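You operate a simulated robot arm through the tools that you are given. There is no shell and no other tool. Be economical: measure what you need, move in short steps, check, and stop when the job is done.

You run a simulated two-armed robot. Do the job below in one go: nothing can be reset, and whatever is moved stays where it is left.

JOB
Take the lid off the hardener tin on the top of the returns shelf and lay it down there.

It is judged by the outcome, as a careful person would: the job done as asked, and still so three seconds after it is handed in. It fails if anything else is knocked over, pushed out of place, dropped, spilled or broken. Lids that push on must go on centred and level and be pressed home; caps that screw on are set level and turned clockwise until they are tight.

ROBOT AND FRAMES
Two 7-joint arms with two-finger parallel grippers on one trunk, on a base that drives. Base frame: it is fixed to the floor where the robot stands at the start and does not move with it; the origin is under the middle of the robot, x ahead of it, y to its left, z up. Units: mm, rad, N and s.
The left shoulder is at the start at [60, 189, 1228], the right one opposite. With the tool pointing down near the work surface each hand reaches from about 100 to 660 mm from the robot's upright axis, wherever it stands, measured 20 degrees to its own side. Payload 3.43 kg a hand.
The TCP of each hand is the grasp point between the finger pads, 30 mm short of the fingertips. In the tool frame z runs along the fingers and y along their closing line. The gripper opens to 94 mm. The fingers are 28 mm wide and 10 mm thick; the gripper's body (50 by 96 mm) begins 55 mm behind the TCP.
Orientation is that of the tool frame in the base frame, as a unit quaternion [w, x, y, z]. With the fingers straight down and closing along the base's y, the tool's x points along the base's -x, its y along +y and its z along -z.

CONTROLS
- The arms move only by the tool apply_moves. It takes "left_increments", "right_increments" or both (then of equal length, played together; a hand with none holds still); each is a list of rows, each an object of numbers (a shift or turn left out is 0, a gripper value left out holds the last): "jaw": the closure, from 0 (fully open) to 1 (shut); "x", "y", "z": the shift along the base's x, y, z in cm; "wx", "wy", "wz": the turn, a rotation vector about the base's x, y, z in rad. In form: [{"jaw": .., "x": .., "y": .., "z": .., "wx": .., "wy": .., "wz": ..}, ...]. A call has 1 to 12 rows; each row is the pose to reach, as a shift and turn from the pose commanded when the call began. Each row takes 0.2 s and may step no farther than 50 mm and 0.15 rad from the row before; otherwise, or with a gripper value out of range, the whole call is refused. Where a pose cannot be reached the arm comes as near as it can. A force on the tool above 40 N (or 10 N above the force at the start of the call, whichever is more), or a blocked arm, ends the call early, and 0.2 s more pass. The fingers move at their own pace (about 153 mm/s each) and stop on an object; they squeeze with about 28 N. The grip force told is the motor's: it shows also when the fingers shut on nothing. Time passes only in rows, and 0.2 s behind the last, so rows that repeat a pose let the fingers close. It gives the time, the measured TCP pose, the force on the tool (base axes), the opening and the grip force at its end, in the units of the frame above (readings bear some noise), with the torque about the TCP (base axes, N m) and any sound that the robot's microphone picked up.
- Cameras (640 x 400 px; columns grow to the right, rows downward): "scene" is now at [5.2, 21.9, 1764.9]; the picture's right is [0.30, -0.95, 0.00], its down [-0.81, -0.25, -0.53] and it looks along [0.50, 0.16, -0.85] (base axes); focal length 281 px, centre (320, 200). "left" rides on the left gripper at [76, -14, -102] in its tool frame; the picture's right is [0.18, 0.98, 0.00], its down [-0.75, 0.14, -0.64] and it looks along [-0.63, 0.12, 0.77] (tool axes); focal length 243 px, centre (320, 200). "right" rides on the right gripper at [76, 14, -102] in its tool frame; the picture's right is [-0.18, 0.98, 0.00], its down [-0.75, -0.14, -0.64] and it looks along [-0.63, -0.12, 0.77] (tool axes); focal length 243 px, centre (320, 200). There is no depth. A picture from a camera that has moved, and an enlarged one, comes with that camera's place and axes in the base frame and with its lens.
- capture(camera): a new picture of that camera. The clock stands still meanwhile.
- move_column(by): slides the trunk up (or, below 0, down) by that many mm; the arms and the scene camera ride with it, the base frame stays. It gives what a move gives, with no picture.
- roll_base(legs): drives the robot by 1 to 6 legs, each [ahead, left, turn to the left] in mm, mm and rad, along the robot's own axes; the way and the turn of a leg run together, so that a leg with both is an arc; at most 1500 mm and 3.142 rad a leg. The arms and the cameras ride along, it lands a little off, and it stops where it bumps. It gives what a move gives.
- turn_head(pan, tilt): turns the head with the scene camera to pan (to the left, within 1.501 rad either way) and tilt (down, from -0.506 to 1.204), counted from straight ahead of the robot. It gives what a move gives.
- close_up(camera, box): a new picture of the part [left, top, right, bottom] of that camera's present view, enlarged. The clock stands still meanwhile.
- sign_off(): hands the job in; it is judged then, once.

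Go step by step. Nothing tells you exact positions but the pictures and the camera data: compare them with the known pose of the tool, close in by small moves and look again before you grip or let go. The budget is 120 turns and 92 pictures, counting those below and the enlarged ones. Unless the task says otherwise, let go and move clear before handing in, and close with one line.

The tools are called after ">>>" as a command line: name --argument value ..., lists and objects as JSON in quotes. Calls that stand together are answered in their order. apply_moves: Moves the arms, as the interface text tells. Its arguments: {"type":"object","properties":{"left_increments":{"type":"array","items":{"type":"object","properties":{"jaw":{"type":"number"},"x":{"type":"number"},"y":{"type":"number"},"z":{"type":"number"},"wx":{"type":"number"},"wy":{"type":"number"},"wz":{"type":"number"}}}},"right_increments":{"type":"array","items":{"type":"object","properties":{"jaw":{"type":"number"},"x":{"type":"number"},"y":{"type":"number"},"z":{"type":"number"},"wx":{"type":"number"},"wy":{"type":"number"},"wz":{"type":"number"}}}}},"required":[]} The other tools are called the same way: move_column (by) slides the trunk up or down; roll_base (legs) drives the base; turn_head (pan, tilt) turns the head that bears the scene camera; capture (camera) takes a picture; close_up (camera, box) takes an enlarged picture of a part of a camera's view; sign_off () hands the job in.

At the start:

```text
clock: 0.0
left_tool_pos: [369.1, 184.6, 1212.1]
left_orientation: [0.0, -0.001, 1.0, 0.0]
left_contact_force: [0.0, 0.4, 0.2]
left_ft_torque: [0.02, 0.0, -0.01]
left_grip_width: 94.1
left_grip_force: 0.1
right_tool_pos: [340.0, -79.4, 1177.9]
right_orientation: [-0.001, 0.001, 1.0, 0.0]
right_contact_force: [0.4, -0.7, 0.1]
right_ft_torque: [-0.04, -0.04, 0.0]
right_grip_width: 93.9
right_grip_force: 0.0
trunk travel left (down, up): [-900.0, 90.0]
robot x, y, heading: [0.4, 0.9, 0.002]
head pan, tilt: [0.302, 1.016]
```

scene: 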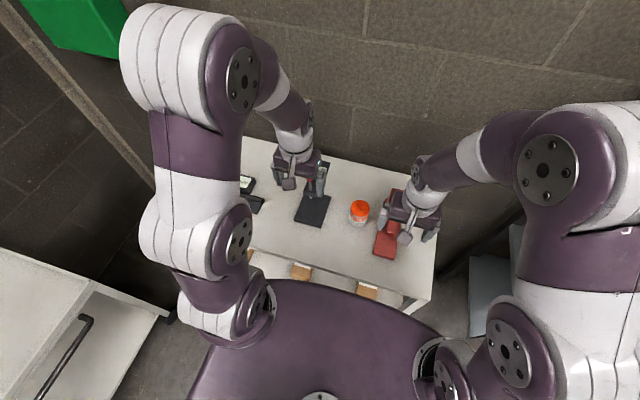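
right: 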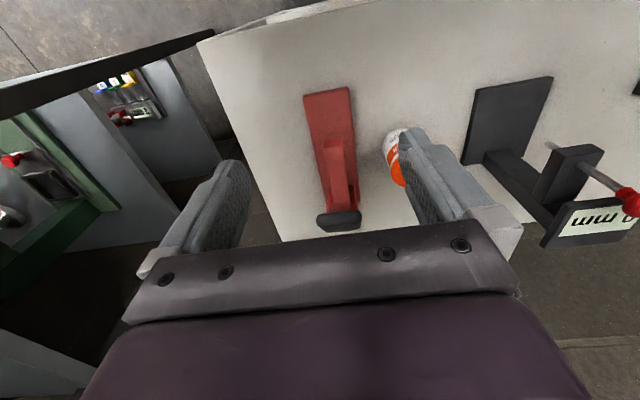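
left: 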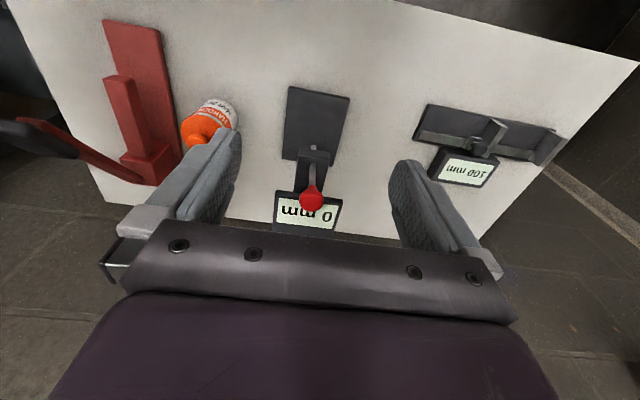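

I see a shelf top with fixtures and an orange-lidded tin labelled "HARD…" between the two hands. I'll take enlarged views to identify and locate it.

>>> close_up --camera "scene" --box '[220, 130, 460, 310]'

>>> close_up --camera "left" --box '[80, 0, 400, 240]'

>>> turn_head --pan -0.9 --tilt 0.8

>>> capture --camera "scene"

```text
2.22 times, centred on (340, 220) of scene
camera zoom: at [5.2, 21.9, 1764.9], right [0.3, -0.95, 0.0], down [-0.81, -0.25, -0.53], along [0.5, 0.16, -0.85], focal length 624 px, centre (276, 156)
```

zoom: 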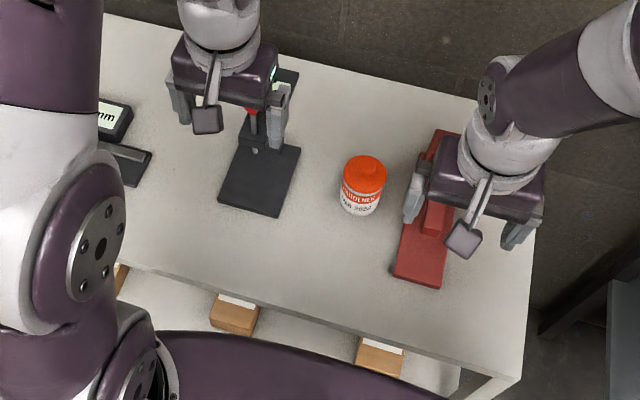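

```text
1.67 times, centred on (240, 120) of left
camera zoom: at [293.7, 170.7, 1314.8], right [-0.18, 0.98, 0.0], down [0.75, 0.14, 0.64], along [0.63, 0.12, -0.77], focal length 404 px, centre (453, 333)
```

zoom: 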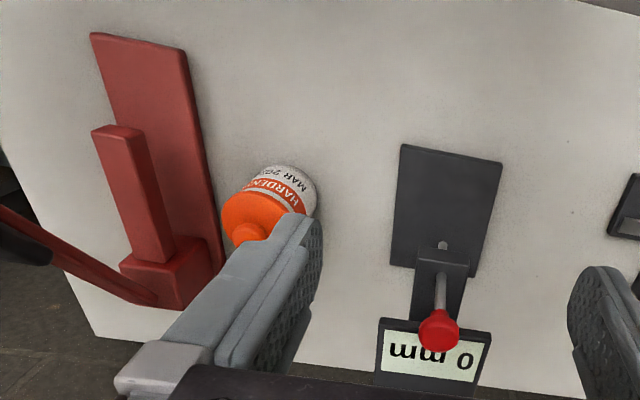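

```text
clock: 1.4
left_tool_pos: [369.9, 184.9, 1211.4]
left_orientation: [0.0, -0.001, 1.0, 0.0]
left_contact_force: [0.3, 0.7, -0.2]
left_ft_torque: [0.0, -0.02, -0.02]
left_grip_width: 94.0
left_grip_force: 0.1
right_tool_pos: [338.9, -81.0, 1178.5]
right_orientation: [0.0, -0.001, 1.0, 0.0]
right_contact_force: [0.2, -0.3, -0.5]
right_ft_torque: [0.01, 0.0, 0.02]
right_grip_width: 94.4
right_grip_force: 0.2
trunk travel left (down, up): [-900.0, 90.0]
robot x, y, heading: [3.0, 2.8, -0.001]
head pan, tilt: [-0.901, 0.799]
```

```text
86 pictures are left
camera scene: at [-10.2, -61.6, 1781.1], right [-0.78, -0.62, 0.0], down [-0.45, 0.56, -0.7], along [0.43, -0.55, -0.72], focal length 281 px, centre (320, 200)
```

scene: 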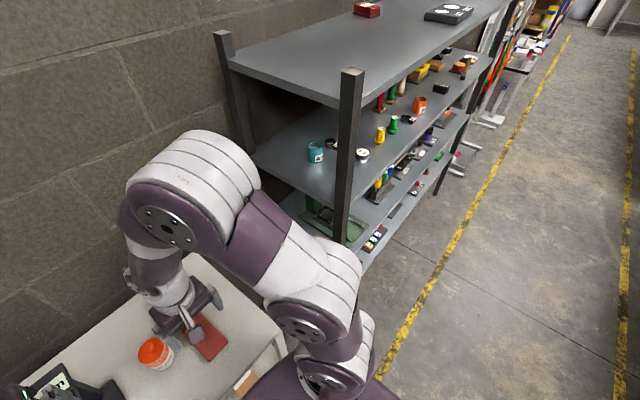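

There is a rack with more tins to the right. I need to find which piece of furniture is the "returns shelf" and look for labels.

>>> close_up --camera "scene" --box '[220, 0, 540, 240]'

>>> turn_head --pan 1.2 --tilt 0.6

>>> capture --camera "scene"

>>> turn_head --pan 0.0 --tilt 0.3

>>> capture --camera "scene"

```text
1.67 times, centred on (380, 120) of scene
camera zoom: at [-10.2, -61.6, 1781.1], right [-0.78, -0.62, 0.0], down [-0.45, 0.56, -0.7], along [0.43, -0.55, -0.72], focal length 468 px, centre (220, 333)
```

zoom: 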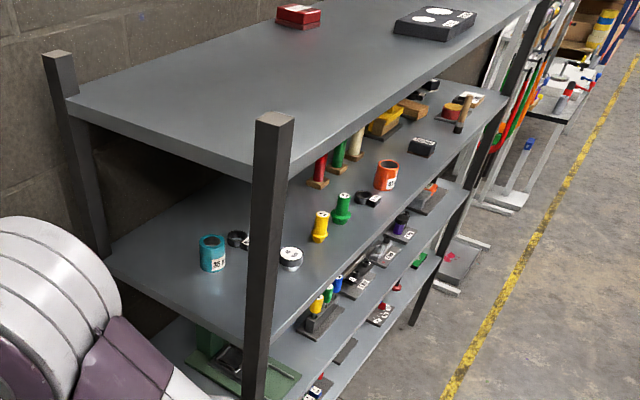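

```text
clock: 3.4
left_tool_pos: [369.5, 183.9, 1212.6]
left_orientation: [0.0, 0.001, 1.0, 0.001]
left_contact_force: [0.0, 0.3, -0.6]
left_ft_torque: [-0.06, 0.0, 0.0]
left_grip_width: 93.9
left_grip_force: 0.0
right_tool_pos: [339.8, -80.0, 1179.0]
right_orientation: [0.0, 0.0, 1.0, 0.0]
right_contact_force: [-0.4, -0.1, 0.2]
right_ft_torque: [0.02, 0.0, -0.02]
right_grip_width: 94.1
right_grip_force: 0.0
trunk travel left (down, up): [-900.0, 90.0]
robot x, y, heading: [0.3, -1.0, 0.0]
head pan, tilt: [1.201, 0.6]
```

```text
84 pictures are left
camera scene: at [-28.4, 83.9, 1798.0], right [0.93, -0.36, 0.0], down [-0.2, -0.53, -0.83], along [0.3, 0.77, -0.56], focal length 281 px, centre (320, 200)
```

scene: 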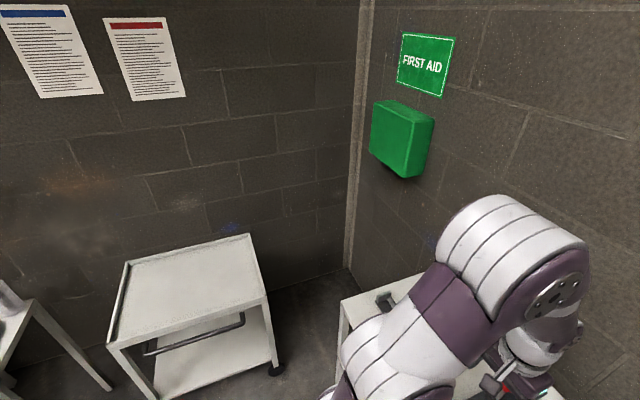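

```text
clock: 4.8
left_tool_pos: [369.5, 185.0, 1211.0]
left_orientation: [0.001, 0.001, 1.0, 0.0]
left_contact_force: [0.3, -0.2, 0.5]
left_ft_torque: [-0.01, 0.03, -0.01]
left_grip_width: 94.1
left_grip_force: 0.2
right_tool_pos: [340.8, -81.6, 1178.6]
right_orientation: [0.0, 0.0, 1.0, 0.0]
right_contact_force: [0.3, -0.9, 0.0]
right_ft_torque: [-0.03, -0.01, 0.01]
right_grip_width: 93.7
right_grip_force: 0.0
trunk travel left (down, up): [-900.0, 90.0]
robot x, y, heading: [0.1, -1.1, -0.002]
head pan, tilt: [0.0, 0.3]
```

```text
83 pictures are left
camera scene: at [33.0, 1.6, 1825.5], right [0.0, -1.0, 0.0], down [-0.3, 0.0, -0.96], along [0.96, 0.0, -0.3], focal length 281 px, centre (320, 200)
```

scene: 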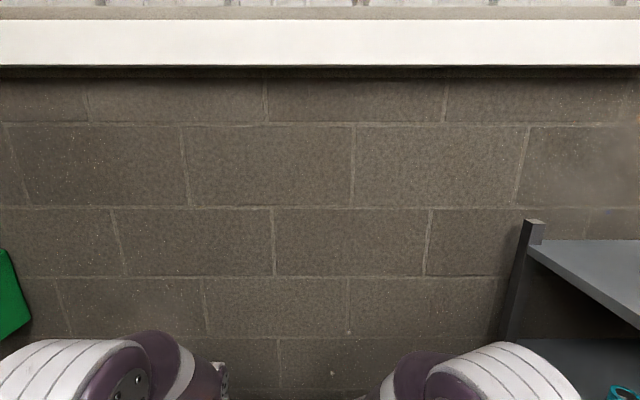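

The shelf in front carries the only tin marked HARDENER, so that's the target; it's near [471, 36], lid top about z≈1015. Now a closer look at the lid's construction.

>>> turn_head --pan 0.05 --tilt 1.05

>>> close_up --camera "scene" --box '[272, 140, 352, 190]'

>>> close_up --camera "left" --box '[160, 80, 256, 140]'

>>> close_up --camera "right" --box '[280, 60, 640, 285]'

```text
clock: 5.9
left_tool_pos: [370.1, 184.0, 1211.1]
left_orientation: [0.0, 0.0, 1.0, 0.001]
left_contact_force: [-0.8, -0.7, 0.3]
left_ft_torque: [0.04, -0.04, 0.0]
left_grip_width: 94.0
left_grip_force: 0.1
right_tool_pos: [339.5, -80.1, 1178.5]
right_orientation: [0.0, 0.001, 1.0, 0.0]
right_contact_force: [-0.1, -0.1, -0.3]
right_ft_torque: [-0.02, 0.0, 0.03]
right_grip_width: 94.0
right_grip_force: 0.1
trunk travel left (down, up): [-900.0, 90.0]
robot x, y, heading: [1.5, -1.1, -0.004]
head pan, tilt: [0.051, 1.051]
```

```text
8.00 times, centred on (312, 165) of scene
camera zoom: at [6.0, 4.9, 1762.6], right [0.05, -1.0, 0.0], down [-0.87, -0.04, -0.5], along [0.5, 0.03, -0.87], focal length 2246 px, centre (384, 480)
```

zoom: 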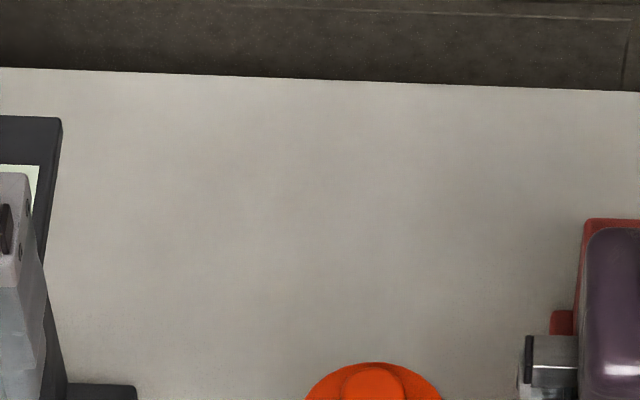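

```text
6.67 times, centred on (208, 110) of left
camera zoom: at [293.7, 170.7, 1314.9], right [-0.18, 0.98, 0.0], down [0.75, 0.14, 0.64], along [0.63, 0.12, -0.77], focal length 1618 px, centre (1067, 800)
```

zoom: 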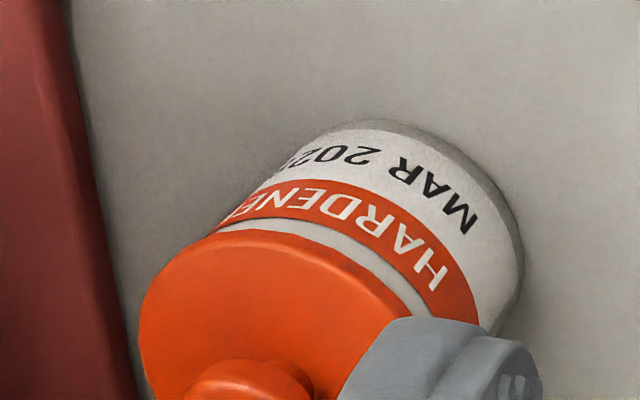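

```text
1.78 times, centred on (460, 172) of right
camera zoom: at [264.5, -66.5, 1282.6], right [0.18, 0.98, 0.0], down [0.75, -0.14, 0.64], along [0.63, -0.12, -0.77], focal length 431 px, centre (71, 249)
```

zoom: 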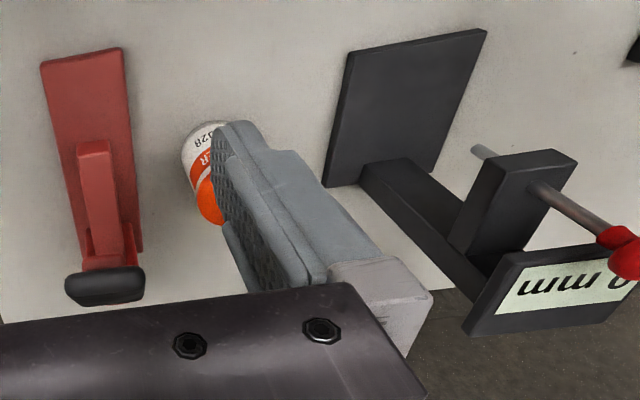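

>>> close_up --camera "scene" --box '[280, 170, 360, 220]'

>>> capture --camera "scene"

```text
8.00 times, centred on (320, 195) of scene
camera zoom: at [6.0, 4.9, 1762.6], right [0.05, -1.0, 0.0], down [-0.87, -0.04, -0.5], along [0.5, 0.03, -0.87], focal length 2246 px, centre (320, 240)
```

zoom: 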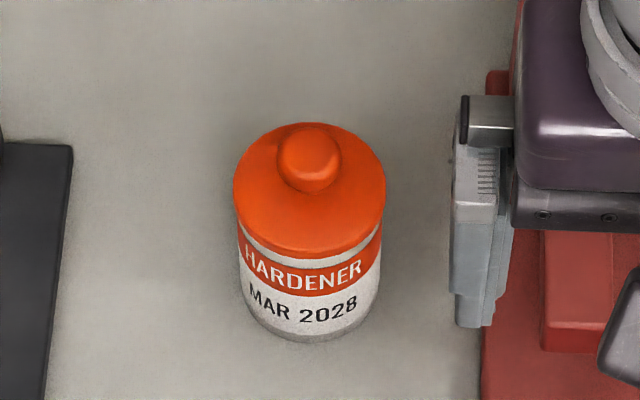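

```text
78 pictures are left
camera scene: at [6.0, 4.9, 1762.6], right [0.05, -1.0, 0.0], down [-0.87, -0.04, -0.5], along [0.5, 0.03, -0.87], focal length 281 px, centre (320, 200)
```

scene: 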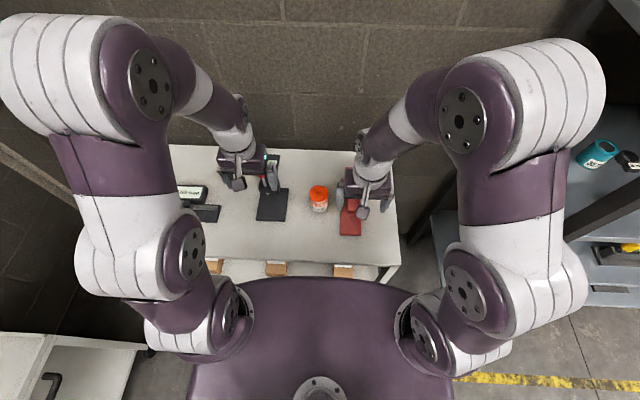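

The lid is a smooth orange cap (~59 mm) with a ~25 mm knob at about [474, 37]. I'll back the right hand off and bring the left hand above the tin, well clear of the tall dial fixture.

>>> apply_moves --right_increments '[{"x": -2, "z": 2}, {"x": -4, "z": 4}, {"x": -6, "z": 6, "y": -1}, {"x": -8, "z": 8, "y": -2}, {"x": -8, "z": 8, "y": -4}, {"x": -8, "z": 8, "y": -5}]'

>>> apply_moves --left_increments '[{"y": -4}, {"y": -8, "x": 2}, {"y": -12, "x": 4}, {"y": -14.7, "x": 7}, {"y": -14.7, "x": 10.4}, {"y": -14.7, "x": 10.4, "z": -3}, {"y": -14.7, "x": 10.4, "z": -6}, {"y": -14.7, "x": 10.4, "z": -8}]'

>>> capture --camera "left"

>>> capture --camera "scene"

```text
clock: 7.3
left_tool_pos: [370.1, 184.0, 1212.3]
left_orientation: [0.0, 0.001, 1.0, 0.0]
left_contact_force: [-0.1, -1.2, 0.3]
left_ft_torque: [0.0, 0.03, 0.0]
left_grip_width: 93.9
left_grip_force: 0.1
right_tool_pos: [261.3, -132.7, 1259.0]
right_orientation: [0.001, 0.001, 1.0, -0.001]
right_contact_force: [0.1, -0.7, -0.6]
right_ft_torque: [0.0, 0.02, -0.03]
right_grip_width: 93.9
right_grip_force: 0.0
trunk travel left (down, up): [-900.0, 90.0]
robot x, y, heading: [-0.4, -0.3, 0.004]
head pan, tilt: [0.051, 1.051]
```

```text
clock: 9.1
left_tool_pos: [473.5, 37.0, 1130.1]
left_orientation: [0.001, 0.0, 1.0, 0.0]
left_contact_force: [0.9, -0.4, -0.4]
left_ft_torque: [0.0, 0.01, 0.03]
left_grip_width: 93.8
left_grip_force: 0.0
right_tool_pos: [261.9, -131.6, 1259.1]
right_orientation: [0.0, 0.0, 1.0, 0.0]
right_contact_force: [0.7, -0.5, -1.4]
right_ft_torque: [-0.02, 0.03, 0.02]
right_grip_width: 94.0
right_grip_force: 0.2
trunk travel left (down, up): [-900.0, 90.0]
robot x, y, heading: [0.7, 0.8, 0.0]
head pan, tilt: [0.051, 1.051]
```

```text
77 pictures are left
camera left: at [397.3, 22.9, 1233.4], right [-0.18, 0.98, 0.0], down [0.75, 0.14, 0.64], along [0.63, 0.12, -0.77], focal length 243 px, centre (320, 200)
```

left: 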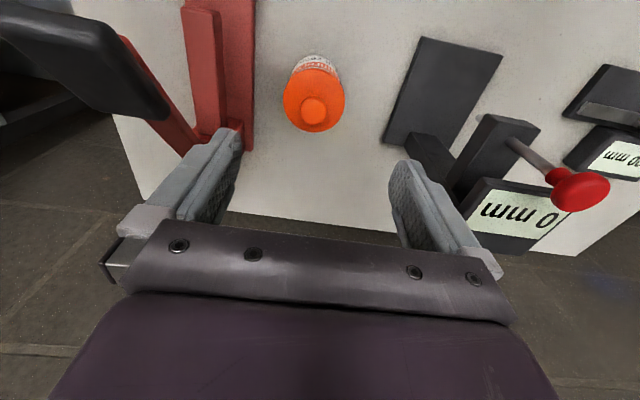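

```text
76 pictures are left
camera scene: at [7.0, 5.1, 1762.6], right [0.05, -1.0, 0.0], down [-0.87, -0.04, -0.5], along [0.5, 0.03, -0.87], focal length 281 px, centre (320, 200)
```

scene: 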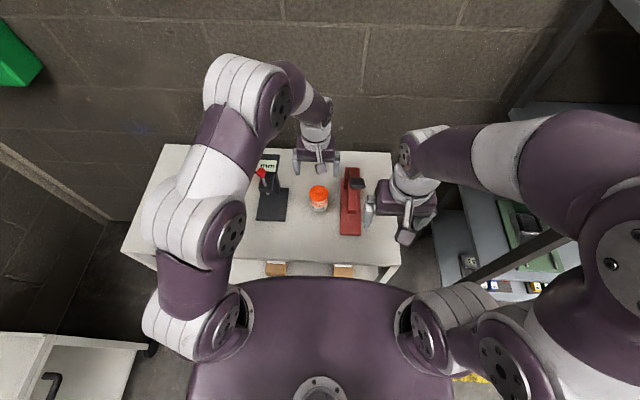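

>>> close_up --camera "left" --box '[270, 40, 366, 100]'

>>> close_up --camera "left" --box '[270, 80, 366, 140]'

>>> close_up --camera "right" --box '[320, 60, 640, 260]'

```text
6.67 times, centred on (318, 70) of left
camera zoom: at [397.3, 22.9, 1233.4], right [-0.18, 0.98, 0.0], down [0.75, 0.14, 0.64], along [0.63, 0.12, -0.77], focal length 1618 px, centre (333, 1067)
```

zoom: 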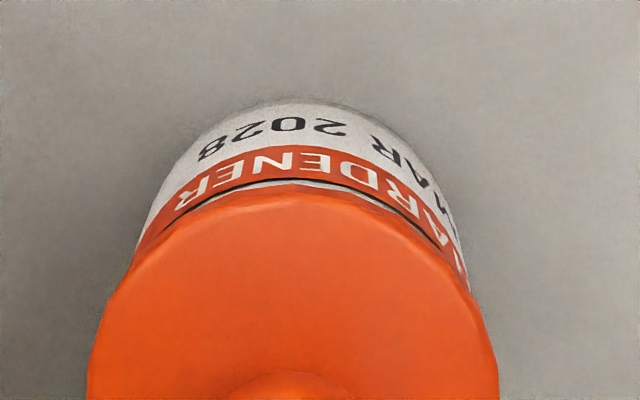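

```text
6.67 times, centred on (318, 110) of left
camera zoom: at [397.3, 22.9, 1233.4], right [-0.18, 0.98, 0.0], down [0.75, 0.14, 0.64], along [0.63, 0.12, -0.77], focal length 1618 px, centre (333, 800)
```

zoom: 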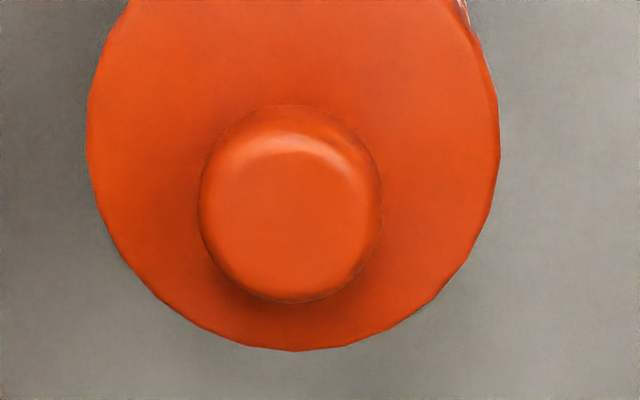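

```text
2.00 times, centred on (480, 160) of right
camera zoom: at [186.0, -117.5, 1362.3], right [0.18, 0.98, 0.0], down [0.75, -0.14, 0.64], along [0.63, -0.12, -0.77], focal length 485 px, centre (0, 280)
```

zoom: 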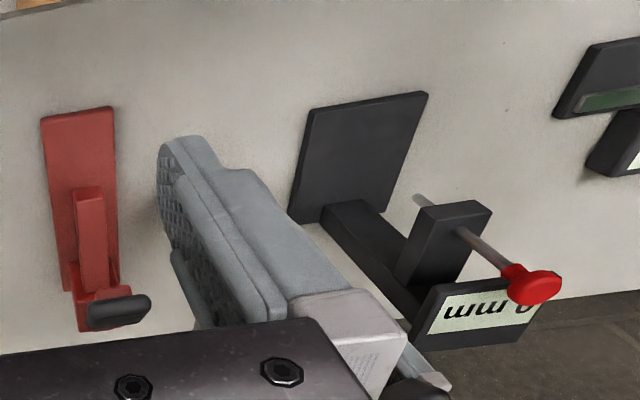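

The knob is at about [475, 33], 24 mm across with its top near z≈1016. I'll narrow the jaws and descend to just above knob height, then look.

>>> apply_moves --left_increments '[{"jaw": 0.5, "y": -0.35, "x": 0.1, "z": -2}, {"jaw": 0.5, "y": -0.35, "x": 0.1, "z": -4.5}, {"jaw": 0.5, "y": -0.35, "x": 0.1, "z": -6.5}, {"jaw": 0.5, "y": -0.35, "x": 0.1, "z": -7.5}]'

>>> capture --camera "left"

>>> close_up --camera "scene" --box '[280, 140, 376, 200]'

```text
clock: 10.1
left_tool_pos: [474.3, 34.6, 1056.4]
left_orientation: [0.0, 0.0, 1.0, 0.001]
left_contact_force: [-0.9, 0.0, -0.3]
left_ft_torque: [0.0, -0.01, 0.0]
left_grip_width: 47.4
left_grip_force: 0.1
right_tool_pos: [260.4, -131.7, 1258.5]
right_orientation: [0.0, 0.0, 1.0, 0.0]
right_contact_force: [-0.5, 0.2, 0.2]
right_ft_torque: [0.01, -0.03, 0.02]
right_grip_width: 94.0
right_grip_force: 0.1
trunk travel left (down, up): [-900.0, 90.0]
robot x, y, heading: [1.9, 1.4, 0.001]
head pan, tilt: [0.051, 1.051]
```

```text
72 pictures are left
camera left: at [398.0, 20.5, 1159.9], right [-0.18, 0.98, 0.0], down [0.75, 0.14, 0.64], along [0.63, 0.12, -0.77], focal length 243 px, centre (320, 200)
```

left: 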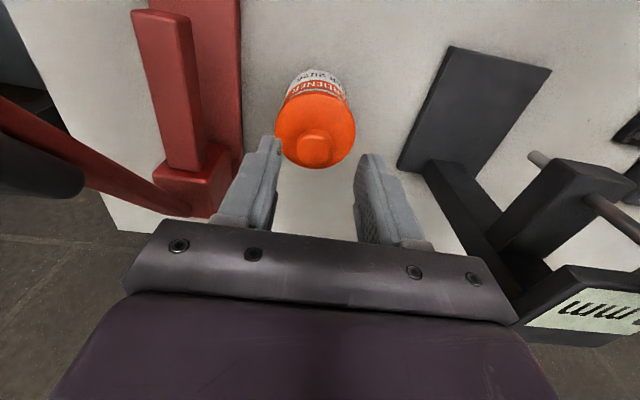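

```text
6.67 times, centred on (328, 170) of scene
camera zoom: at [6.3, 4.6, 1762.5], right [0.05, -1.0, 0.0], down [-0.87, -0.04, -0.5], along [0.5, 0.03, -0.87], focal length 1872 px, centre (267, 400)
```

zoom: 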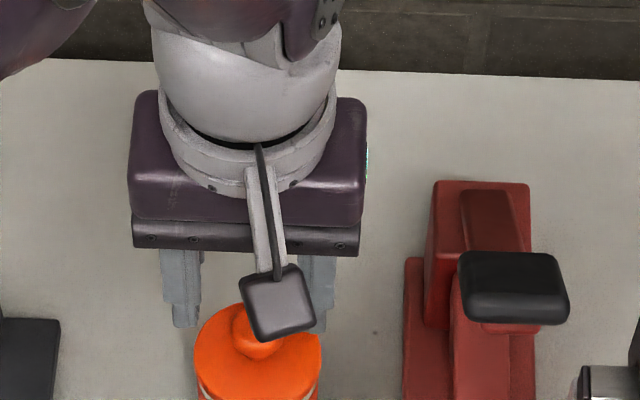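

>>> close_up --camera "left" --box '[240, 60, 400, 160]'

>>> close_up --camera "left" --box '[240, 100, 400, 200]'

```text
4.00 times, centred on (320, 110) of left
camera zoom: at [398.0, 20.5, 1159.9], right [-0.18, 0.98, 0.0], down [0.75, 0.14, 0.64], along [0.63, 0.12, -0.77], focal length 970 px, centre (320, 560)
```

zoom: 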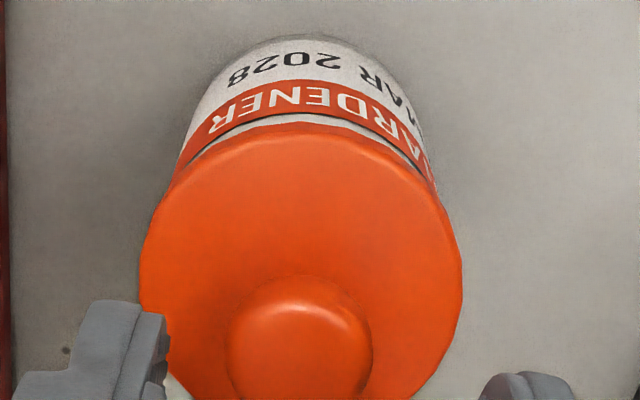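

```text
4.00 times, centred on (320, 150) of left
camera zoom: at [398.0, 20.5, 1159.9], right [-0.18, 0.98, 0.0], down [0.75, 0.14, 0.64], along [0.63, 0.12, -0.77], focal length 970 px, centre (320, 400)
```

zoom: 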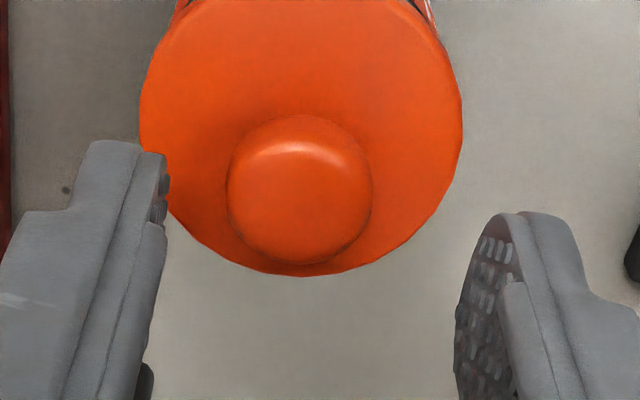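

Estimated knob top z≈1008, lid shoulder ≈985, centre ≈[477, 32]. Descend so the tips straddle the knob (tips ≈992), then check.

>>> apply_moves --left_increments '[{"y": -0.1, "x": 0.2, "z": -1.5}, {"y": -0.1, "x": 0.2, "z": -2.5}, {"y": -0.1, "x": 0.2, "z": -3.3}]'

>>> close_up --camera "left" --box '[240, 100, 400, 200]'

>>> close_up --camera "scene" --box '[280, 150, 376, 210]'

```text
clock: 10.9
left_tool_pos: [475.9, 34.4, 1024.3]
left_orientation: [0.0, -0.001, 1.0, 0.0]
left_contact_force: [0.3, -1.5, 0.0]
left_ft_torque: [0.02, 0.01, -0.03]
left_grip_width: 47.0
left_grip_force: 0.1
right_tool_pos: [261.3, -130.8, 1259.1]
right_orientation: [0.0, 0.0, 1.0, 0.0]
right_contact_force: [0.6, -0.7, -0.2]
right_ft_torque: [0.0, 0.0, 0.02]
right_grip_width: 94.0
right_grip_force: 0.0
trunk travel left (down, up): [-900.0, 90.0]
robot x, y, heading: [-0.3, -4.5, -0.0]
head pan, tilt: [0.051, 1.051]
```

```text
4.00 times, centred on (320, 150) of left
camera zoom: at [399.7, 19.6, 1127.5], right [-0.18, 0.98, 0.0], down [0.75, 0.14, 0.64], along [0.63, 0.12, -0.77], focal length 970 px, centre (320, 400)
```

zoom: 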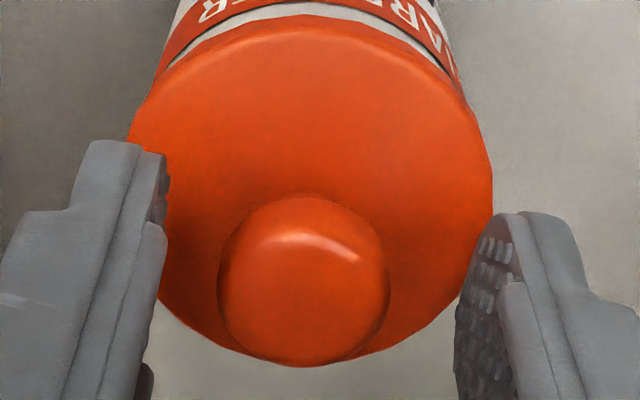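

```text
6.67 times, centred on (328, 180) of scene
camera zoom: at [5.9, 4.9, 1762.6], right [0.05, -1.0, 0.0], down [-0.87, -0.04, -0.5], along [0.5, 0.03, -0.87], focal length 1872 px, centre (267, 333)
```

zoom: 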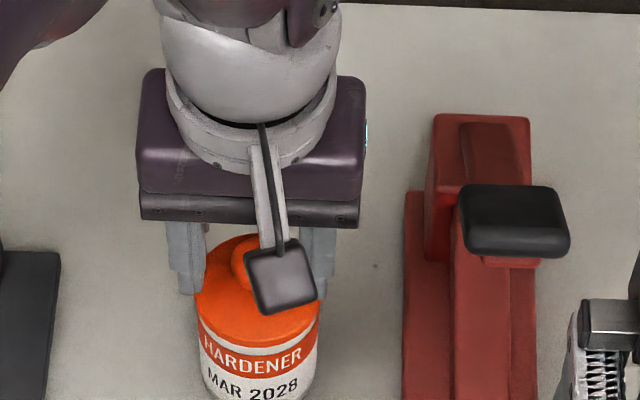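

Knob sits about 2 mm toward −y of the jaw centre; correct that, then close on it.

>>> apply_moves --left_increments '[{"y": -0.22}, {"y": -0.22, "jaw": 0.65}, {"y": -0.22, "jaw": 0.72}, {"y": -0.22, "jaw": 0.72}]'

>>> close_up --camera "left" --box '[240, 100, 400, 200]'

```text
clock: 11.9
left_tool_pos: [475.3, 30.3, 1024.8]
left_orientation: [0.0, -0.001, 1.0, 0.0]
left_contact_force: [-0.1, 1.3, -0.3]
left_ft_torque: [-0.02, 0.0, 0.02]
left_grip_width: 26.6
left_grip_force: 0.3
right_tool_pos: [260.0, -131.7, 1259.6]
right_orientation: [0.0, 0.0, 1.0, 0.0]
right_contact_force: [0.7, -0.1, -0.5]
right_ft_torque: [0.0, 0.04, 0.0]
right_grip_width: 94.0
right_grip_force: 0.0
trunk travel left (down, up): [-900.0, 90.0]
robot x, y, heading: [-0.9, 1.8, 0.002]
head pan, tilt: [0.051, 1.051]
```

```text
4.00 times, centred on (320, 150) of left
camera zoom: at [400.2, 17.1, 1127.5], right [-0.18, 0.98, 0.0], down [0.75, 0.14, 0.64], along [0.63, 0.12, -0.77], focal length 970 px, centre (320, 400)
```

zoom: 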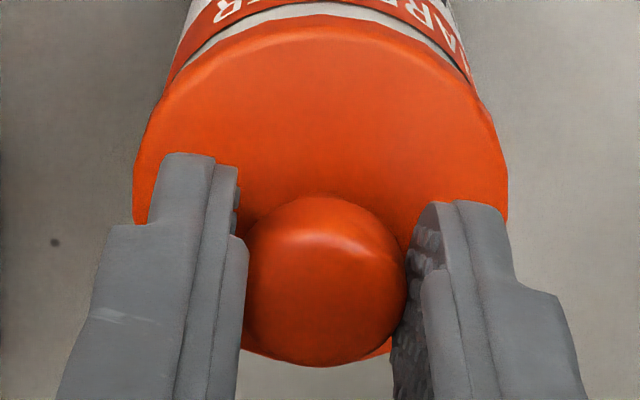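

Well centred. Grip, then lift a few millimetres and see whether the tin comes along.

>>> apply_moves --left_increments '[{"jaw": 0.8}, {"jaw": 1}, {"jaw": 1}]'

>>> apply_moves --left_increments '[{"z": 0.1}, {"z": 0.2}, {"z": 0.3}, {"z": 0.4}]'

>>> close_up --camera "left" --box '[240, 60, 400, 160]'

>>> close_up --camera "scene" --box '[280, 160, 376, 220]'

```text
clock: 12.7
left_tool_pos: [475.2, 30.6, 1024.8]
left_orientation: [0.0, 0.0, 1.0, 0.0]
left_contact_force: [0.0, -0.1, 0.0]
left_ft_torque: [0.01, -0.01, 0.0]
left_grip_width: 22.7
left_grip_force: 27.5
right_tool_pos: [260.3, -131.7, 1259.2]
right_orientation: [0.0, 0.0, 1.0, 0.001]
right_contact_force: [0.7, 0.5, 0.0]
right_ft_torque: [0.02, -0.01, 0.01]
right_grip_width: 94.0
right_grip_force: 0.0
trunk travel left (down, up): [-900.0, 90.0]
robot x, y, heading: [-0.9, 1.9, -0.001]
head pan, tilt: [0.051, 1.051]
heard: snap
```

```text
clock: 13.7
left_tool_pos: [475.9, 31.7, 1028.0]
left_orientation: [0.0, 0.0, 1.0, 0.0]
left_contact_force: [-0.5, -0.2, 0.1]
left_ft_torque: [-0.01, 0.01, 0.02]
left_grip_width: 22.8
left_grip_force: 28.2
right_tool_pos: [260.6, -131.9, 1258.9]
right_orientation: [-0.001, -0.001, 1.0, 0.0]
right_contact_force: [1.0, -0.5, -0.4]
right_ft_torque: [-0.02, 0.02, 0.02]
right_grip_width: 94.0
right_grip_force: 0.3
trunk travel left (down, up): [-900.0, 90.0]
robot x, y, heading: [0.4, 1.1, 0.002]
head pan, tilt: [0.051, 1.051]
```

```text
4.00 times, centred on (320, 110) of left
camera zoom: at [400.4, 17.3, 1130.7], right [-0.18, 0.98, 0.0], down [0.75, 0.14, 0.64], along [0.63, 0.12, -0.77], focal length 970 px, centre (320, 560)
```

zoom: 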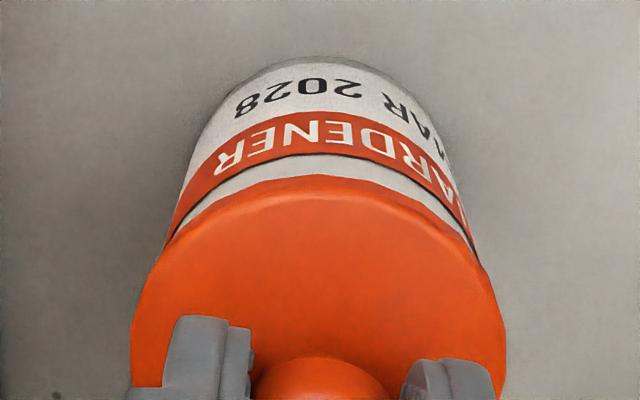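

```text
6.67 times, centred on (328, 190) of scene
camera zoom: at [5.9, 4.8, 1762.5], right [0.05, -1.0, 0.0], down [-0.87, -0.04, -0.5], along [0.5, 0.03, -0.87], focal length 1872 px, centre (267, 267)
```

zoom: 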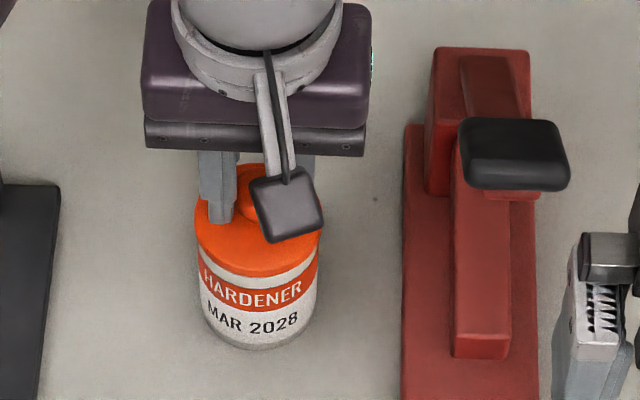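

A "snap" was heard on closing, and the tool force is near zero after lifting 4 mm. It looks as if the lid has risen free; lift a bit more and verify that the tin stays.

>>> apply_moves --left_increments '[{"z": 0.3}, {"z": 0.6}, {"z": 0.9}, {"z": 1.2}]'

>>> close_up --camera "left" --box '[240, 60, 400, 160]'

>>> close_up --camera "scene" --box '[280, 160, 376, 220]'

```text
clock: 14.7
left_tool_pos: [476.7, 32.0, 1039.4]
left_orientation: [0.001, 0.0, 1.0, -0.001]
left_contact_force: [-0.1, 1.0, -0.4]
left_ft_torque: [-0.01, 0.01, 0.0]
left_grip_width: 25.5
left_grip_force: 0.5
right_tool_pos: [260.6, -132.0, 1258.7]
right_orientation: [0.0, 0.0, 1.0, 0.0]
right_contact_force: [0.5, 0.3, -0.2]
right_ft_torque: [-0.02, -0.01, 0.0]
right_grip_width: 93.9
right_grip_force: 0.1
trunk travel left (down, up): [-900.0, 90.0]
robot x, y, heading: [-2.5, -1.3, 0.002]
head pan, tilt: [0.051, 1.051]
```

```text
4.00 times, centred on (320, 110) of left
camera zoom: at [400.9, 17.5, 1142.7], right [-0.18, 0.98, 0.0], down [0.75, 0.14, 0.64], along [0.63, 0.12, -0.77], focal length 970 px, centre (320, 560)
```

zoom: 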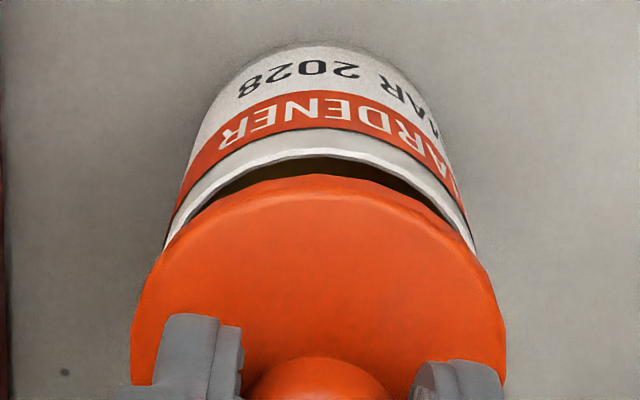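

```text
6.67 times, centred on (328, 190) of scene
camera zoom: at [5.9, 4.8, 1762.5], right [0.05, -1.0, 0.0], down [-0.87, -0.04, -0.5], along [0.5, 0.03, -0.87], focal length 1872 px, centre (267, 267)
```

zoom: 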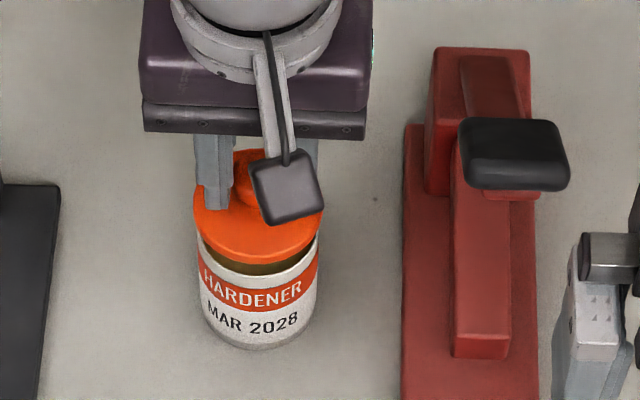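

The lid is off its seat, but the grip reading has dropped to 0.5 N at a wider opening. I'll re-command the closure before anything else.

>>> apply_moves --left_increments '[{"jaw": 1}]'

>>> close_up --camera "left" --box '[240, 80, 400, 180]'

```text
clock: 15.1
left_tool_pos: [477.6, 31.8, 1040.3]
left_orientation: [0.0, 0.0, 1.0, 0.0]
left_contact_force: [-0.1, -0.5, 0.3]
left_ft_torque: [-0.01, -0.01, 0.02]
left_grip_width: 23.1
left_grip_force: 28.3
right_tool_pos: [260.4, -131.8, 1258.7]
right_orientation: [0.001, 0.0, 1.0, 0.001]
right_contact_force: [-0.5, 0.9, -0.8]
right_ft_torque: [-0.03, 0.02, -0.01]
right_grip_width: 94.1
right_grip_force: 0.2
trunk travel left (down, up): [-900.0, 90.0]
robot x, y, heading: [0.4, -0.9, 0.006]
head pan, tilt: [0.051, 1.051]
```

```text
4.00 times, centred on (320, 130) of left
camera zoom: at [401.0, 17.5, 1142.7], right [-0.18, 0.98, 0.0], down [0.75, 0.14, 0.64], along [0.63, 0.12, -0.77], focal length 970 px, centre (320, 480)
```

zoom: 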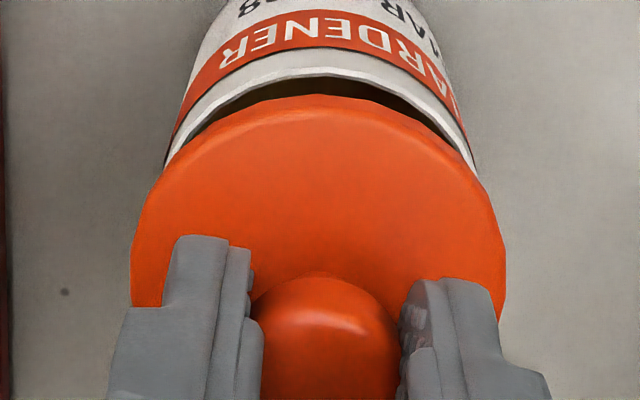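

Re-gripped at 28 N; I'll restate the closure in each row. Next: raise, carry straight back toward the robot to the clear space in front of the tin (x≈372), then look.

>>> apply_moves --left_increments '[{"z": 1, "jaw": 1}, {"z": 2, "jaw": 1}, {"z": 3, "jaw": 1}, {"z": 4, "jaw": 1}]'

>>> apply_moves --left_increments '[{"x": -1.5, "jaw": 1}, {"x": -3.5, "jaw": 1}, {"x": -6, "jaw": 1}, {"x": -8.5, "jaw": 1}, {"x": -10.5, "jaw": 1}, {"x": -10.5, "jaw": 1}]'

>>> capture --camera "scene"

>>> capture --camera "left"

>>> capture --camera "right"

```text
clock: 16.1
left_tool_pos: [476.1, 31.3, 1079.6]
left_orientation: [0.0, -0.001, 1.0, 0.0]
left_contact_force: [0.3, -0.6, -0.1]
left_ft_torque: [0.02, -0.01, 0.02]
left_grip_width: 21.8
left_grip_force: 27.9
right_tool_pos: [261.2, -132.4, 1259.2]
right_orientation: [-0.001, 0.001, 1.0, 0.0]
right_contact_force: [0.1, 0.3, -0.6]
right_ft_torque: [0.03, 0.01, 0.0]
right_grip_width: 94.0
right_grip_force: 0.0
trunk travel left (down, up): [-900.0, 90.0]
robot x, y, heading: [0.6, 2.7, -0.003]
head pan, tilt: [0.051, 1.051]
```

```text
clock: 17.5
left_tool_pos: [371.8, 31.2, 1080.8]
left_orientation: [0.0, 0.0, 1.0, 0.0]
left_contact_force: [0.7, 0.0, 0.0]
left_ft_torque: [0.01, 0.02, -0.02]
left_grip_width: 22.0
left_grip_force: 27.2
right_tool_pos: [261.9, -131.0, 1258.5]
right_orientation: [0.0, 0.0, 1.0, -0.001]
right_contact_force: [0.0, -0.3, 0.1]
right_ft_torque: [0.02, -0.01, -0.01]
right_grip_width: 94.2
right_grip_force: 0.1
trunk travel left (down, up): [-900.0, 90.0]
robot x, y, heading: [0.3, 3.6, 0.004]
head pan, tilt: [0.051, 1.051]
```

```text
60 pictures are left
camera scene: at [6.5, 4.9, 1762.5], right [0.05, -1.0, 0.0], down [-0.87, -0.04, -0.5], along [0.5, 0.03, -0.87], focal length 281 px, centre (320, 200)
```

scene: 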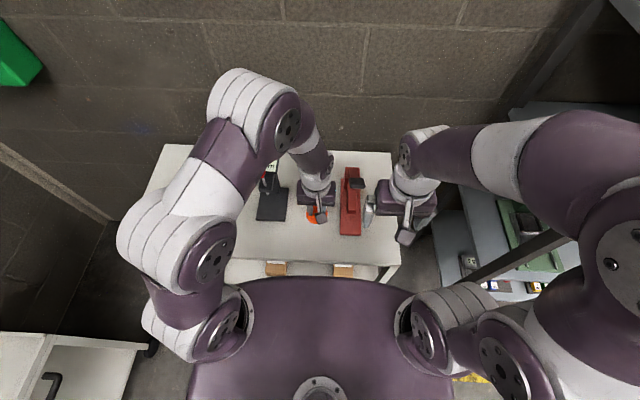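

```text
59 pictures are left
camera left: at [295.9, 17.2, 1184.2], right [-0.18, 0.98, 0.0], down [0.75, 0.14, 0.64], along [0.63, 0.12, -0.77], focal length 243 px, centre (320, 200)
```

left: 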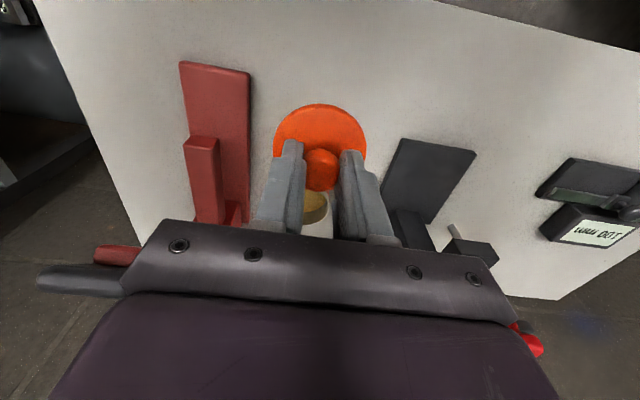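

```text
58 pictures are left
camera right: at [185.6, -117.6, 1362.3], right [0.18, 0.98, 0.0], down [0.75, -0.14, 0.64], along [0.63, -0.12, -0.77], focal length 243 px, centre (320, 200)
```

right: 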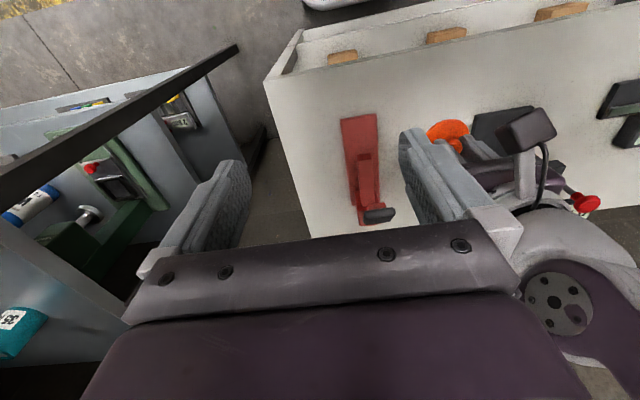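

Clear table beneath the lid. Descend most of the way, then look for the contact height.

>>> apply_moves --left_increments '[{"z": -2, "jaw": 1}, {"z": -4, "jaw": 1}, {"z": -6, "jaw": 1}, {"z": -8, "jaw": 1}, {"z": -9.5, "jaw": 1}]'

>>> close_up --camera "left" --box '[240, 70, 400, 170]'

>>> close_up --camera "scene" --box '[272, 190, 368, 250]'

```text
clock: 18.7
left_tool_pos: [370.4, 31.3, 986.1]
left_orientation: [0.001, 0.0, 1.0, -0.001]
left_contact_force: [0.1, 0.3, 0.3]
left_ft_torque: [0.0, 0.01, -0.04]
left_grip_width: 22.1
left_grip_force: 28.0
right_tool_pos: [261.6, -132.2, 1259.9]
right_orientation: [0.001, 0.0, 1.0, 0.001]
right_contact_force: [0.1, -0.5, 0.3]
right_ft_torque: [0.02, -0.01, -0.01]
right_grip_width: 94.1
right_grip_force: 0.0
trunk travel left (down, up): [-900.0, 90.0]
robot x, y, heading: [1.8, -2.1, 0.0]
head pan, tilt: [0.051, 1.051]
```

```text
4.00 times, centred on (320, 120) of left
camera zoom: at [294.0, 17.3, 1088.8], right [-0.18, 0.98, 0.0], down [0.75, 0.14, 0.64], along [0.63, 0.12, -0.77], focal length 970 px, centre (320, 520)
```

zoom: 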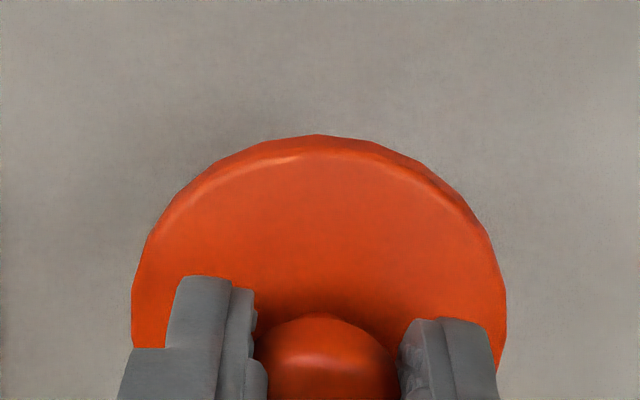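

```text
6.67 times, centred on (320, 220) of scene
camera zoom: at [6.4, 4.7, 1762.6], right [0.05, -1.0, 0.0], down [-0.87, -0.04, -0.5], along [0.5, 0.03, -0.87], focal length 1872 px, centre (320, 67)
```

zoom: 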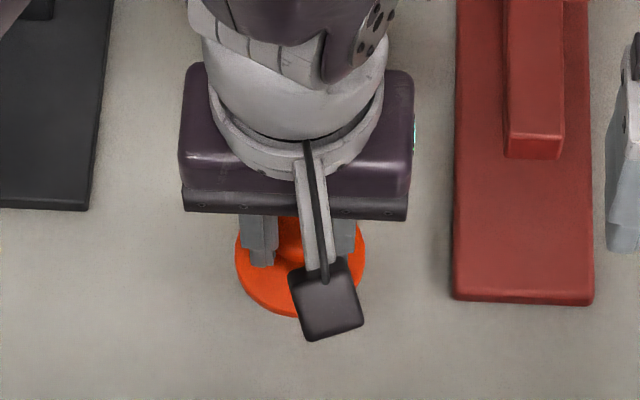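

>>> apply_moves --left_increments '[{"z": -0.4, "jaw": 1}, {"z": -0.8, "jaw": 1}, {"z": -1.2, "jaw": 1}, {"z": -1.2, "jaw": 1}]'

>>> close_up --camera "left" --box '[240, 70, 400, 170]'

```text
clock: 19.7
left_tool_pos: [371.1, 31.9, 973.0]
left_orientation: [0.0, 0.001, 1.0, 0.0]
left_contact_force: [-0.3, 0.1, -1.1]
left_ft_torque: [0.07, -0.01, 0.0]
left_grip_width: 22.3
left_grip_force: 27.8
right_tool_pos: [261.0, -130.9, 1259.7]
right_orientation: [0.0, -0.001, 1.0, 0.0]
right_contact_force: [-0.1, 0.2, 0.0]
right_ft_torque: [0.0, -0.01, 0.01]
right_grip_width: 93.6
right_grip_force: 0.0
trunk travel left (down, up): [-900.0, 90.0]
robot x, y, heading: [3.4, -4.2, -0.001]
head pan, tilt: [0.051, 1.051]
```

```text
4.00 times, centred on (320, 120) of left
camera zoom: at [294.9, 17.5, 1076.4], right [-0.18, 0.98, 0.0], down [0.75, 0.14, 0.64], along [0.63, 0.12, -0.77], focal length 970 px, centre (320, 520)
```

zoom: 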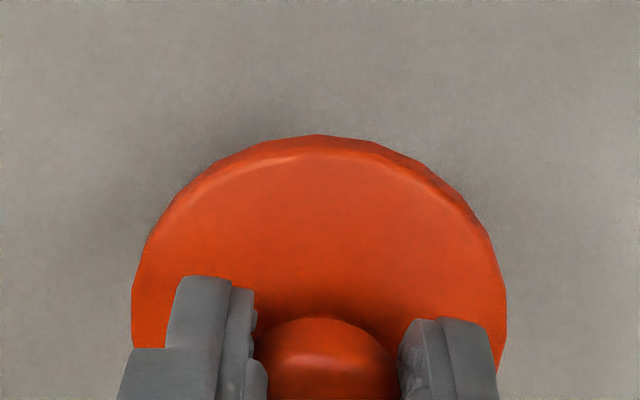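

>>> apply_moves --left_increments '[{"z": -0.2, "jaw": 1}, {"z": -0.4, "jaw": 1}, {"z": -0.6, "jaw": 1}, {"z": -0.6, "jaw": 1}]'

>>> close_up --camera "left" --box '[240, 70, 400, 170]'

```text
clock: 20.7
left_tool_pos: [371.3, 30.4, 967.8]
left_orientation: [0.0, 0.0, 1.0, 0.0]
left_contact_force: [0.4, -0.2, 0.2]
left_ft_torque: [-0.01, 0.02, -0.01]
left_grip_width: 21.9
left_grip_force: 28.2
right_tool_pos: [260.5, -130.5, 1258.6]
right_orientation: [0.0, 0.0, 1.0, -0.001]
right_contact_force: [0.2, 0.4, -0.2]
right_ft_torque: [0.0, 0.0, -0.01]
right_grip_width: 94.0
right_grip_force: 0.0
trunk travel left (down, up): [-900.0, 90.0]
robot x, y, heading: [-1.1, -0.4, -0.0]
head pan, tilt: [0.051, 1.051]
```

```text
4.00 times, centred on (320, 120) of left
camera zoom: at [294.9, 17.0, 1070.5], right [-0.18, 0.98, 0.0], down [0.75, 0.14, 0.64], along [0.63, 0.12, -0.77], focal length 970 px, centre (320, 520)
```

zoom: 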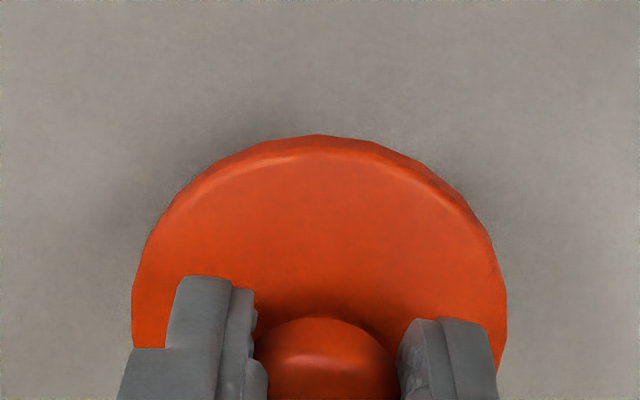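

>>> apply_moves --left_increments '[{"z": -0.2, "jaw": 1}, {"z": -0.4, "jaw": 1}, {"z": -0.6, "jaw": 1}, {"z": -0.6, "jaw": 1}]'

>>> close_up --camera "left" --box '[240, 70, 400, 170]'

```text
clock: 21.7
left_tool_pos: [370.7, 31.3, 961.8]
left_orientation: [0.0, 0.001, 1.0, 0.0]
left_contact_force: [0.9, 0.6, -0.3]
left_ft_torque: [0.03, -0.02, 0.0]
left_grip_width: 21.9
left_grip_force: 27.7
right_tool_pos: [260.3, -131.8, 1258.4]
right_orientation: [-0.001, 0.0, 1.0, 0.0]
right_contact_force: [0.7, 0.0, 0.1]
right_ft_torque: [0.0, -0.02, 0.03]
right_grip_width: 93.9
right_grip_force: 0.1
trunk travel left (down, up): [-900.0, 90.0]
robot x, y, heading: [-0.5, 0.3, 0.002]
head pan, tilt: [0.051, 1.051]
```

```text
4.00 times, centred on (320, 120) of left
camera zoom: at [295.1, 17.6, 1064.4], right [-0.18, 0.98, 0.0], down [0.75, 0.14, 0.64], along [0.63, 0.12, -0.77], focal length 970 px, centre (320, 520)
```

zoom: 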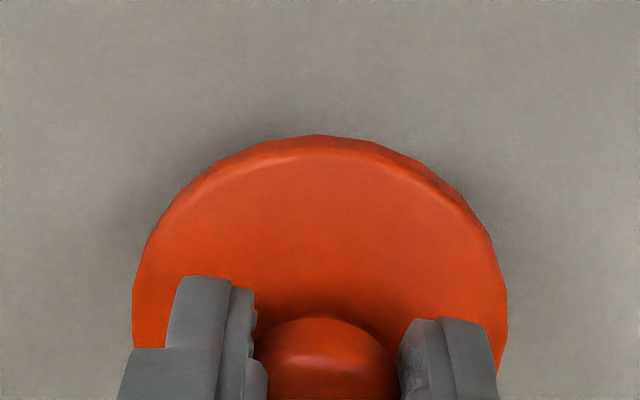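

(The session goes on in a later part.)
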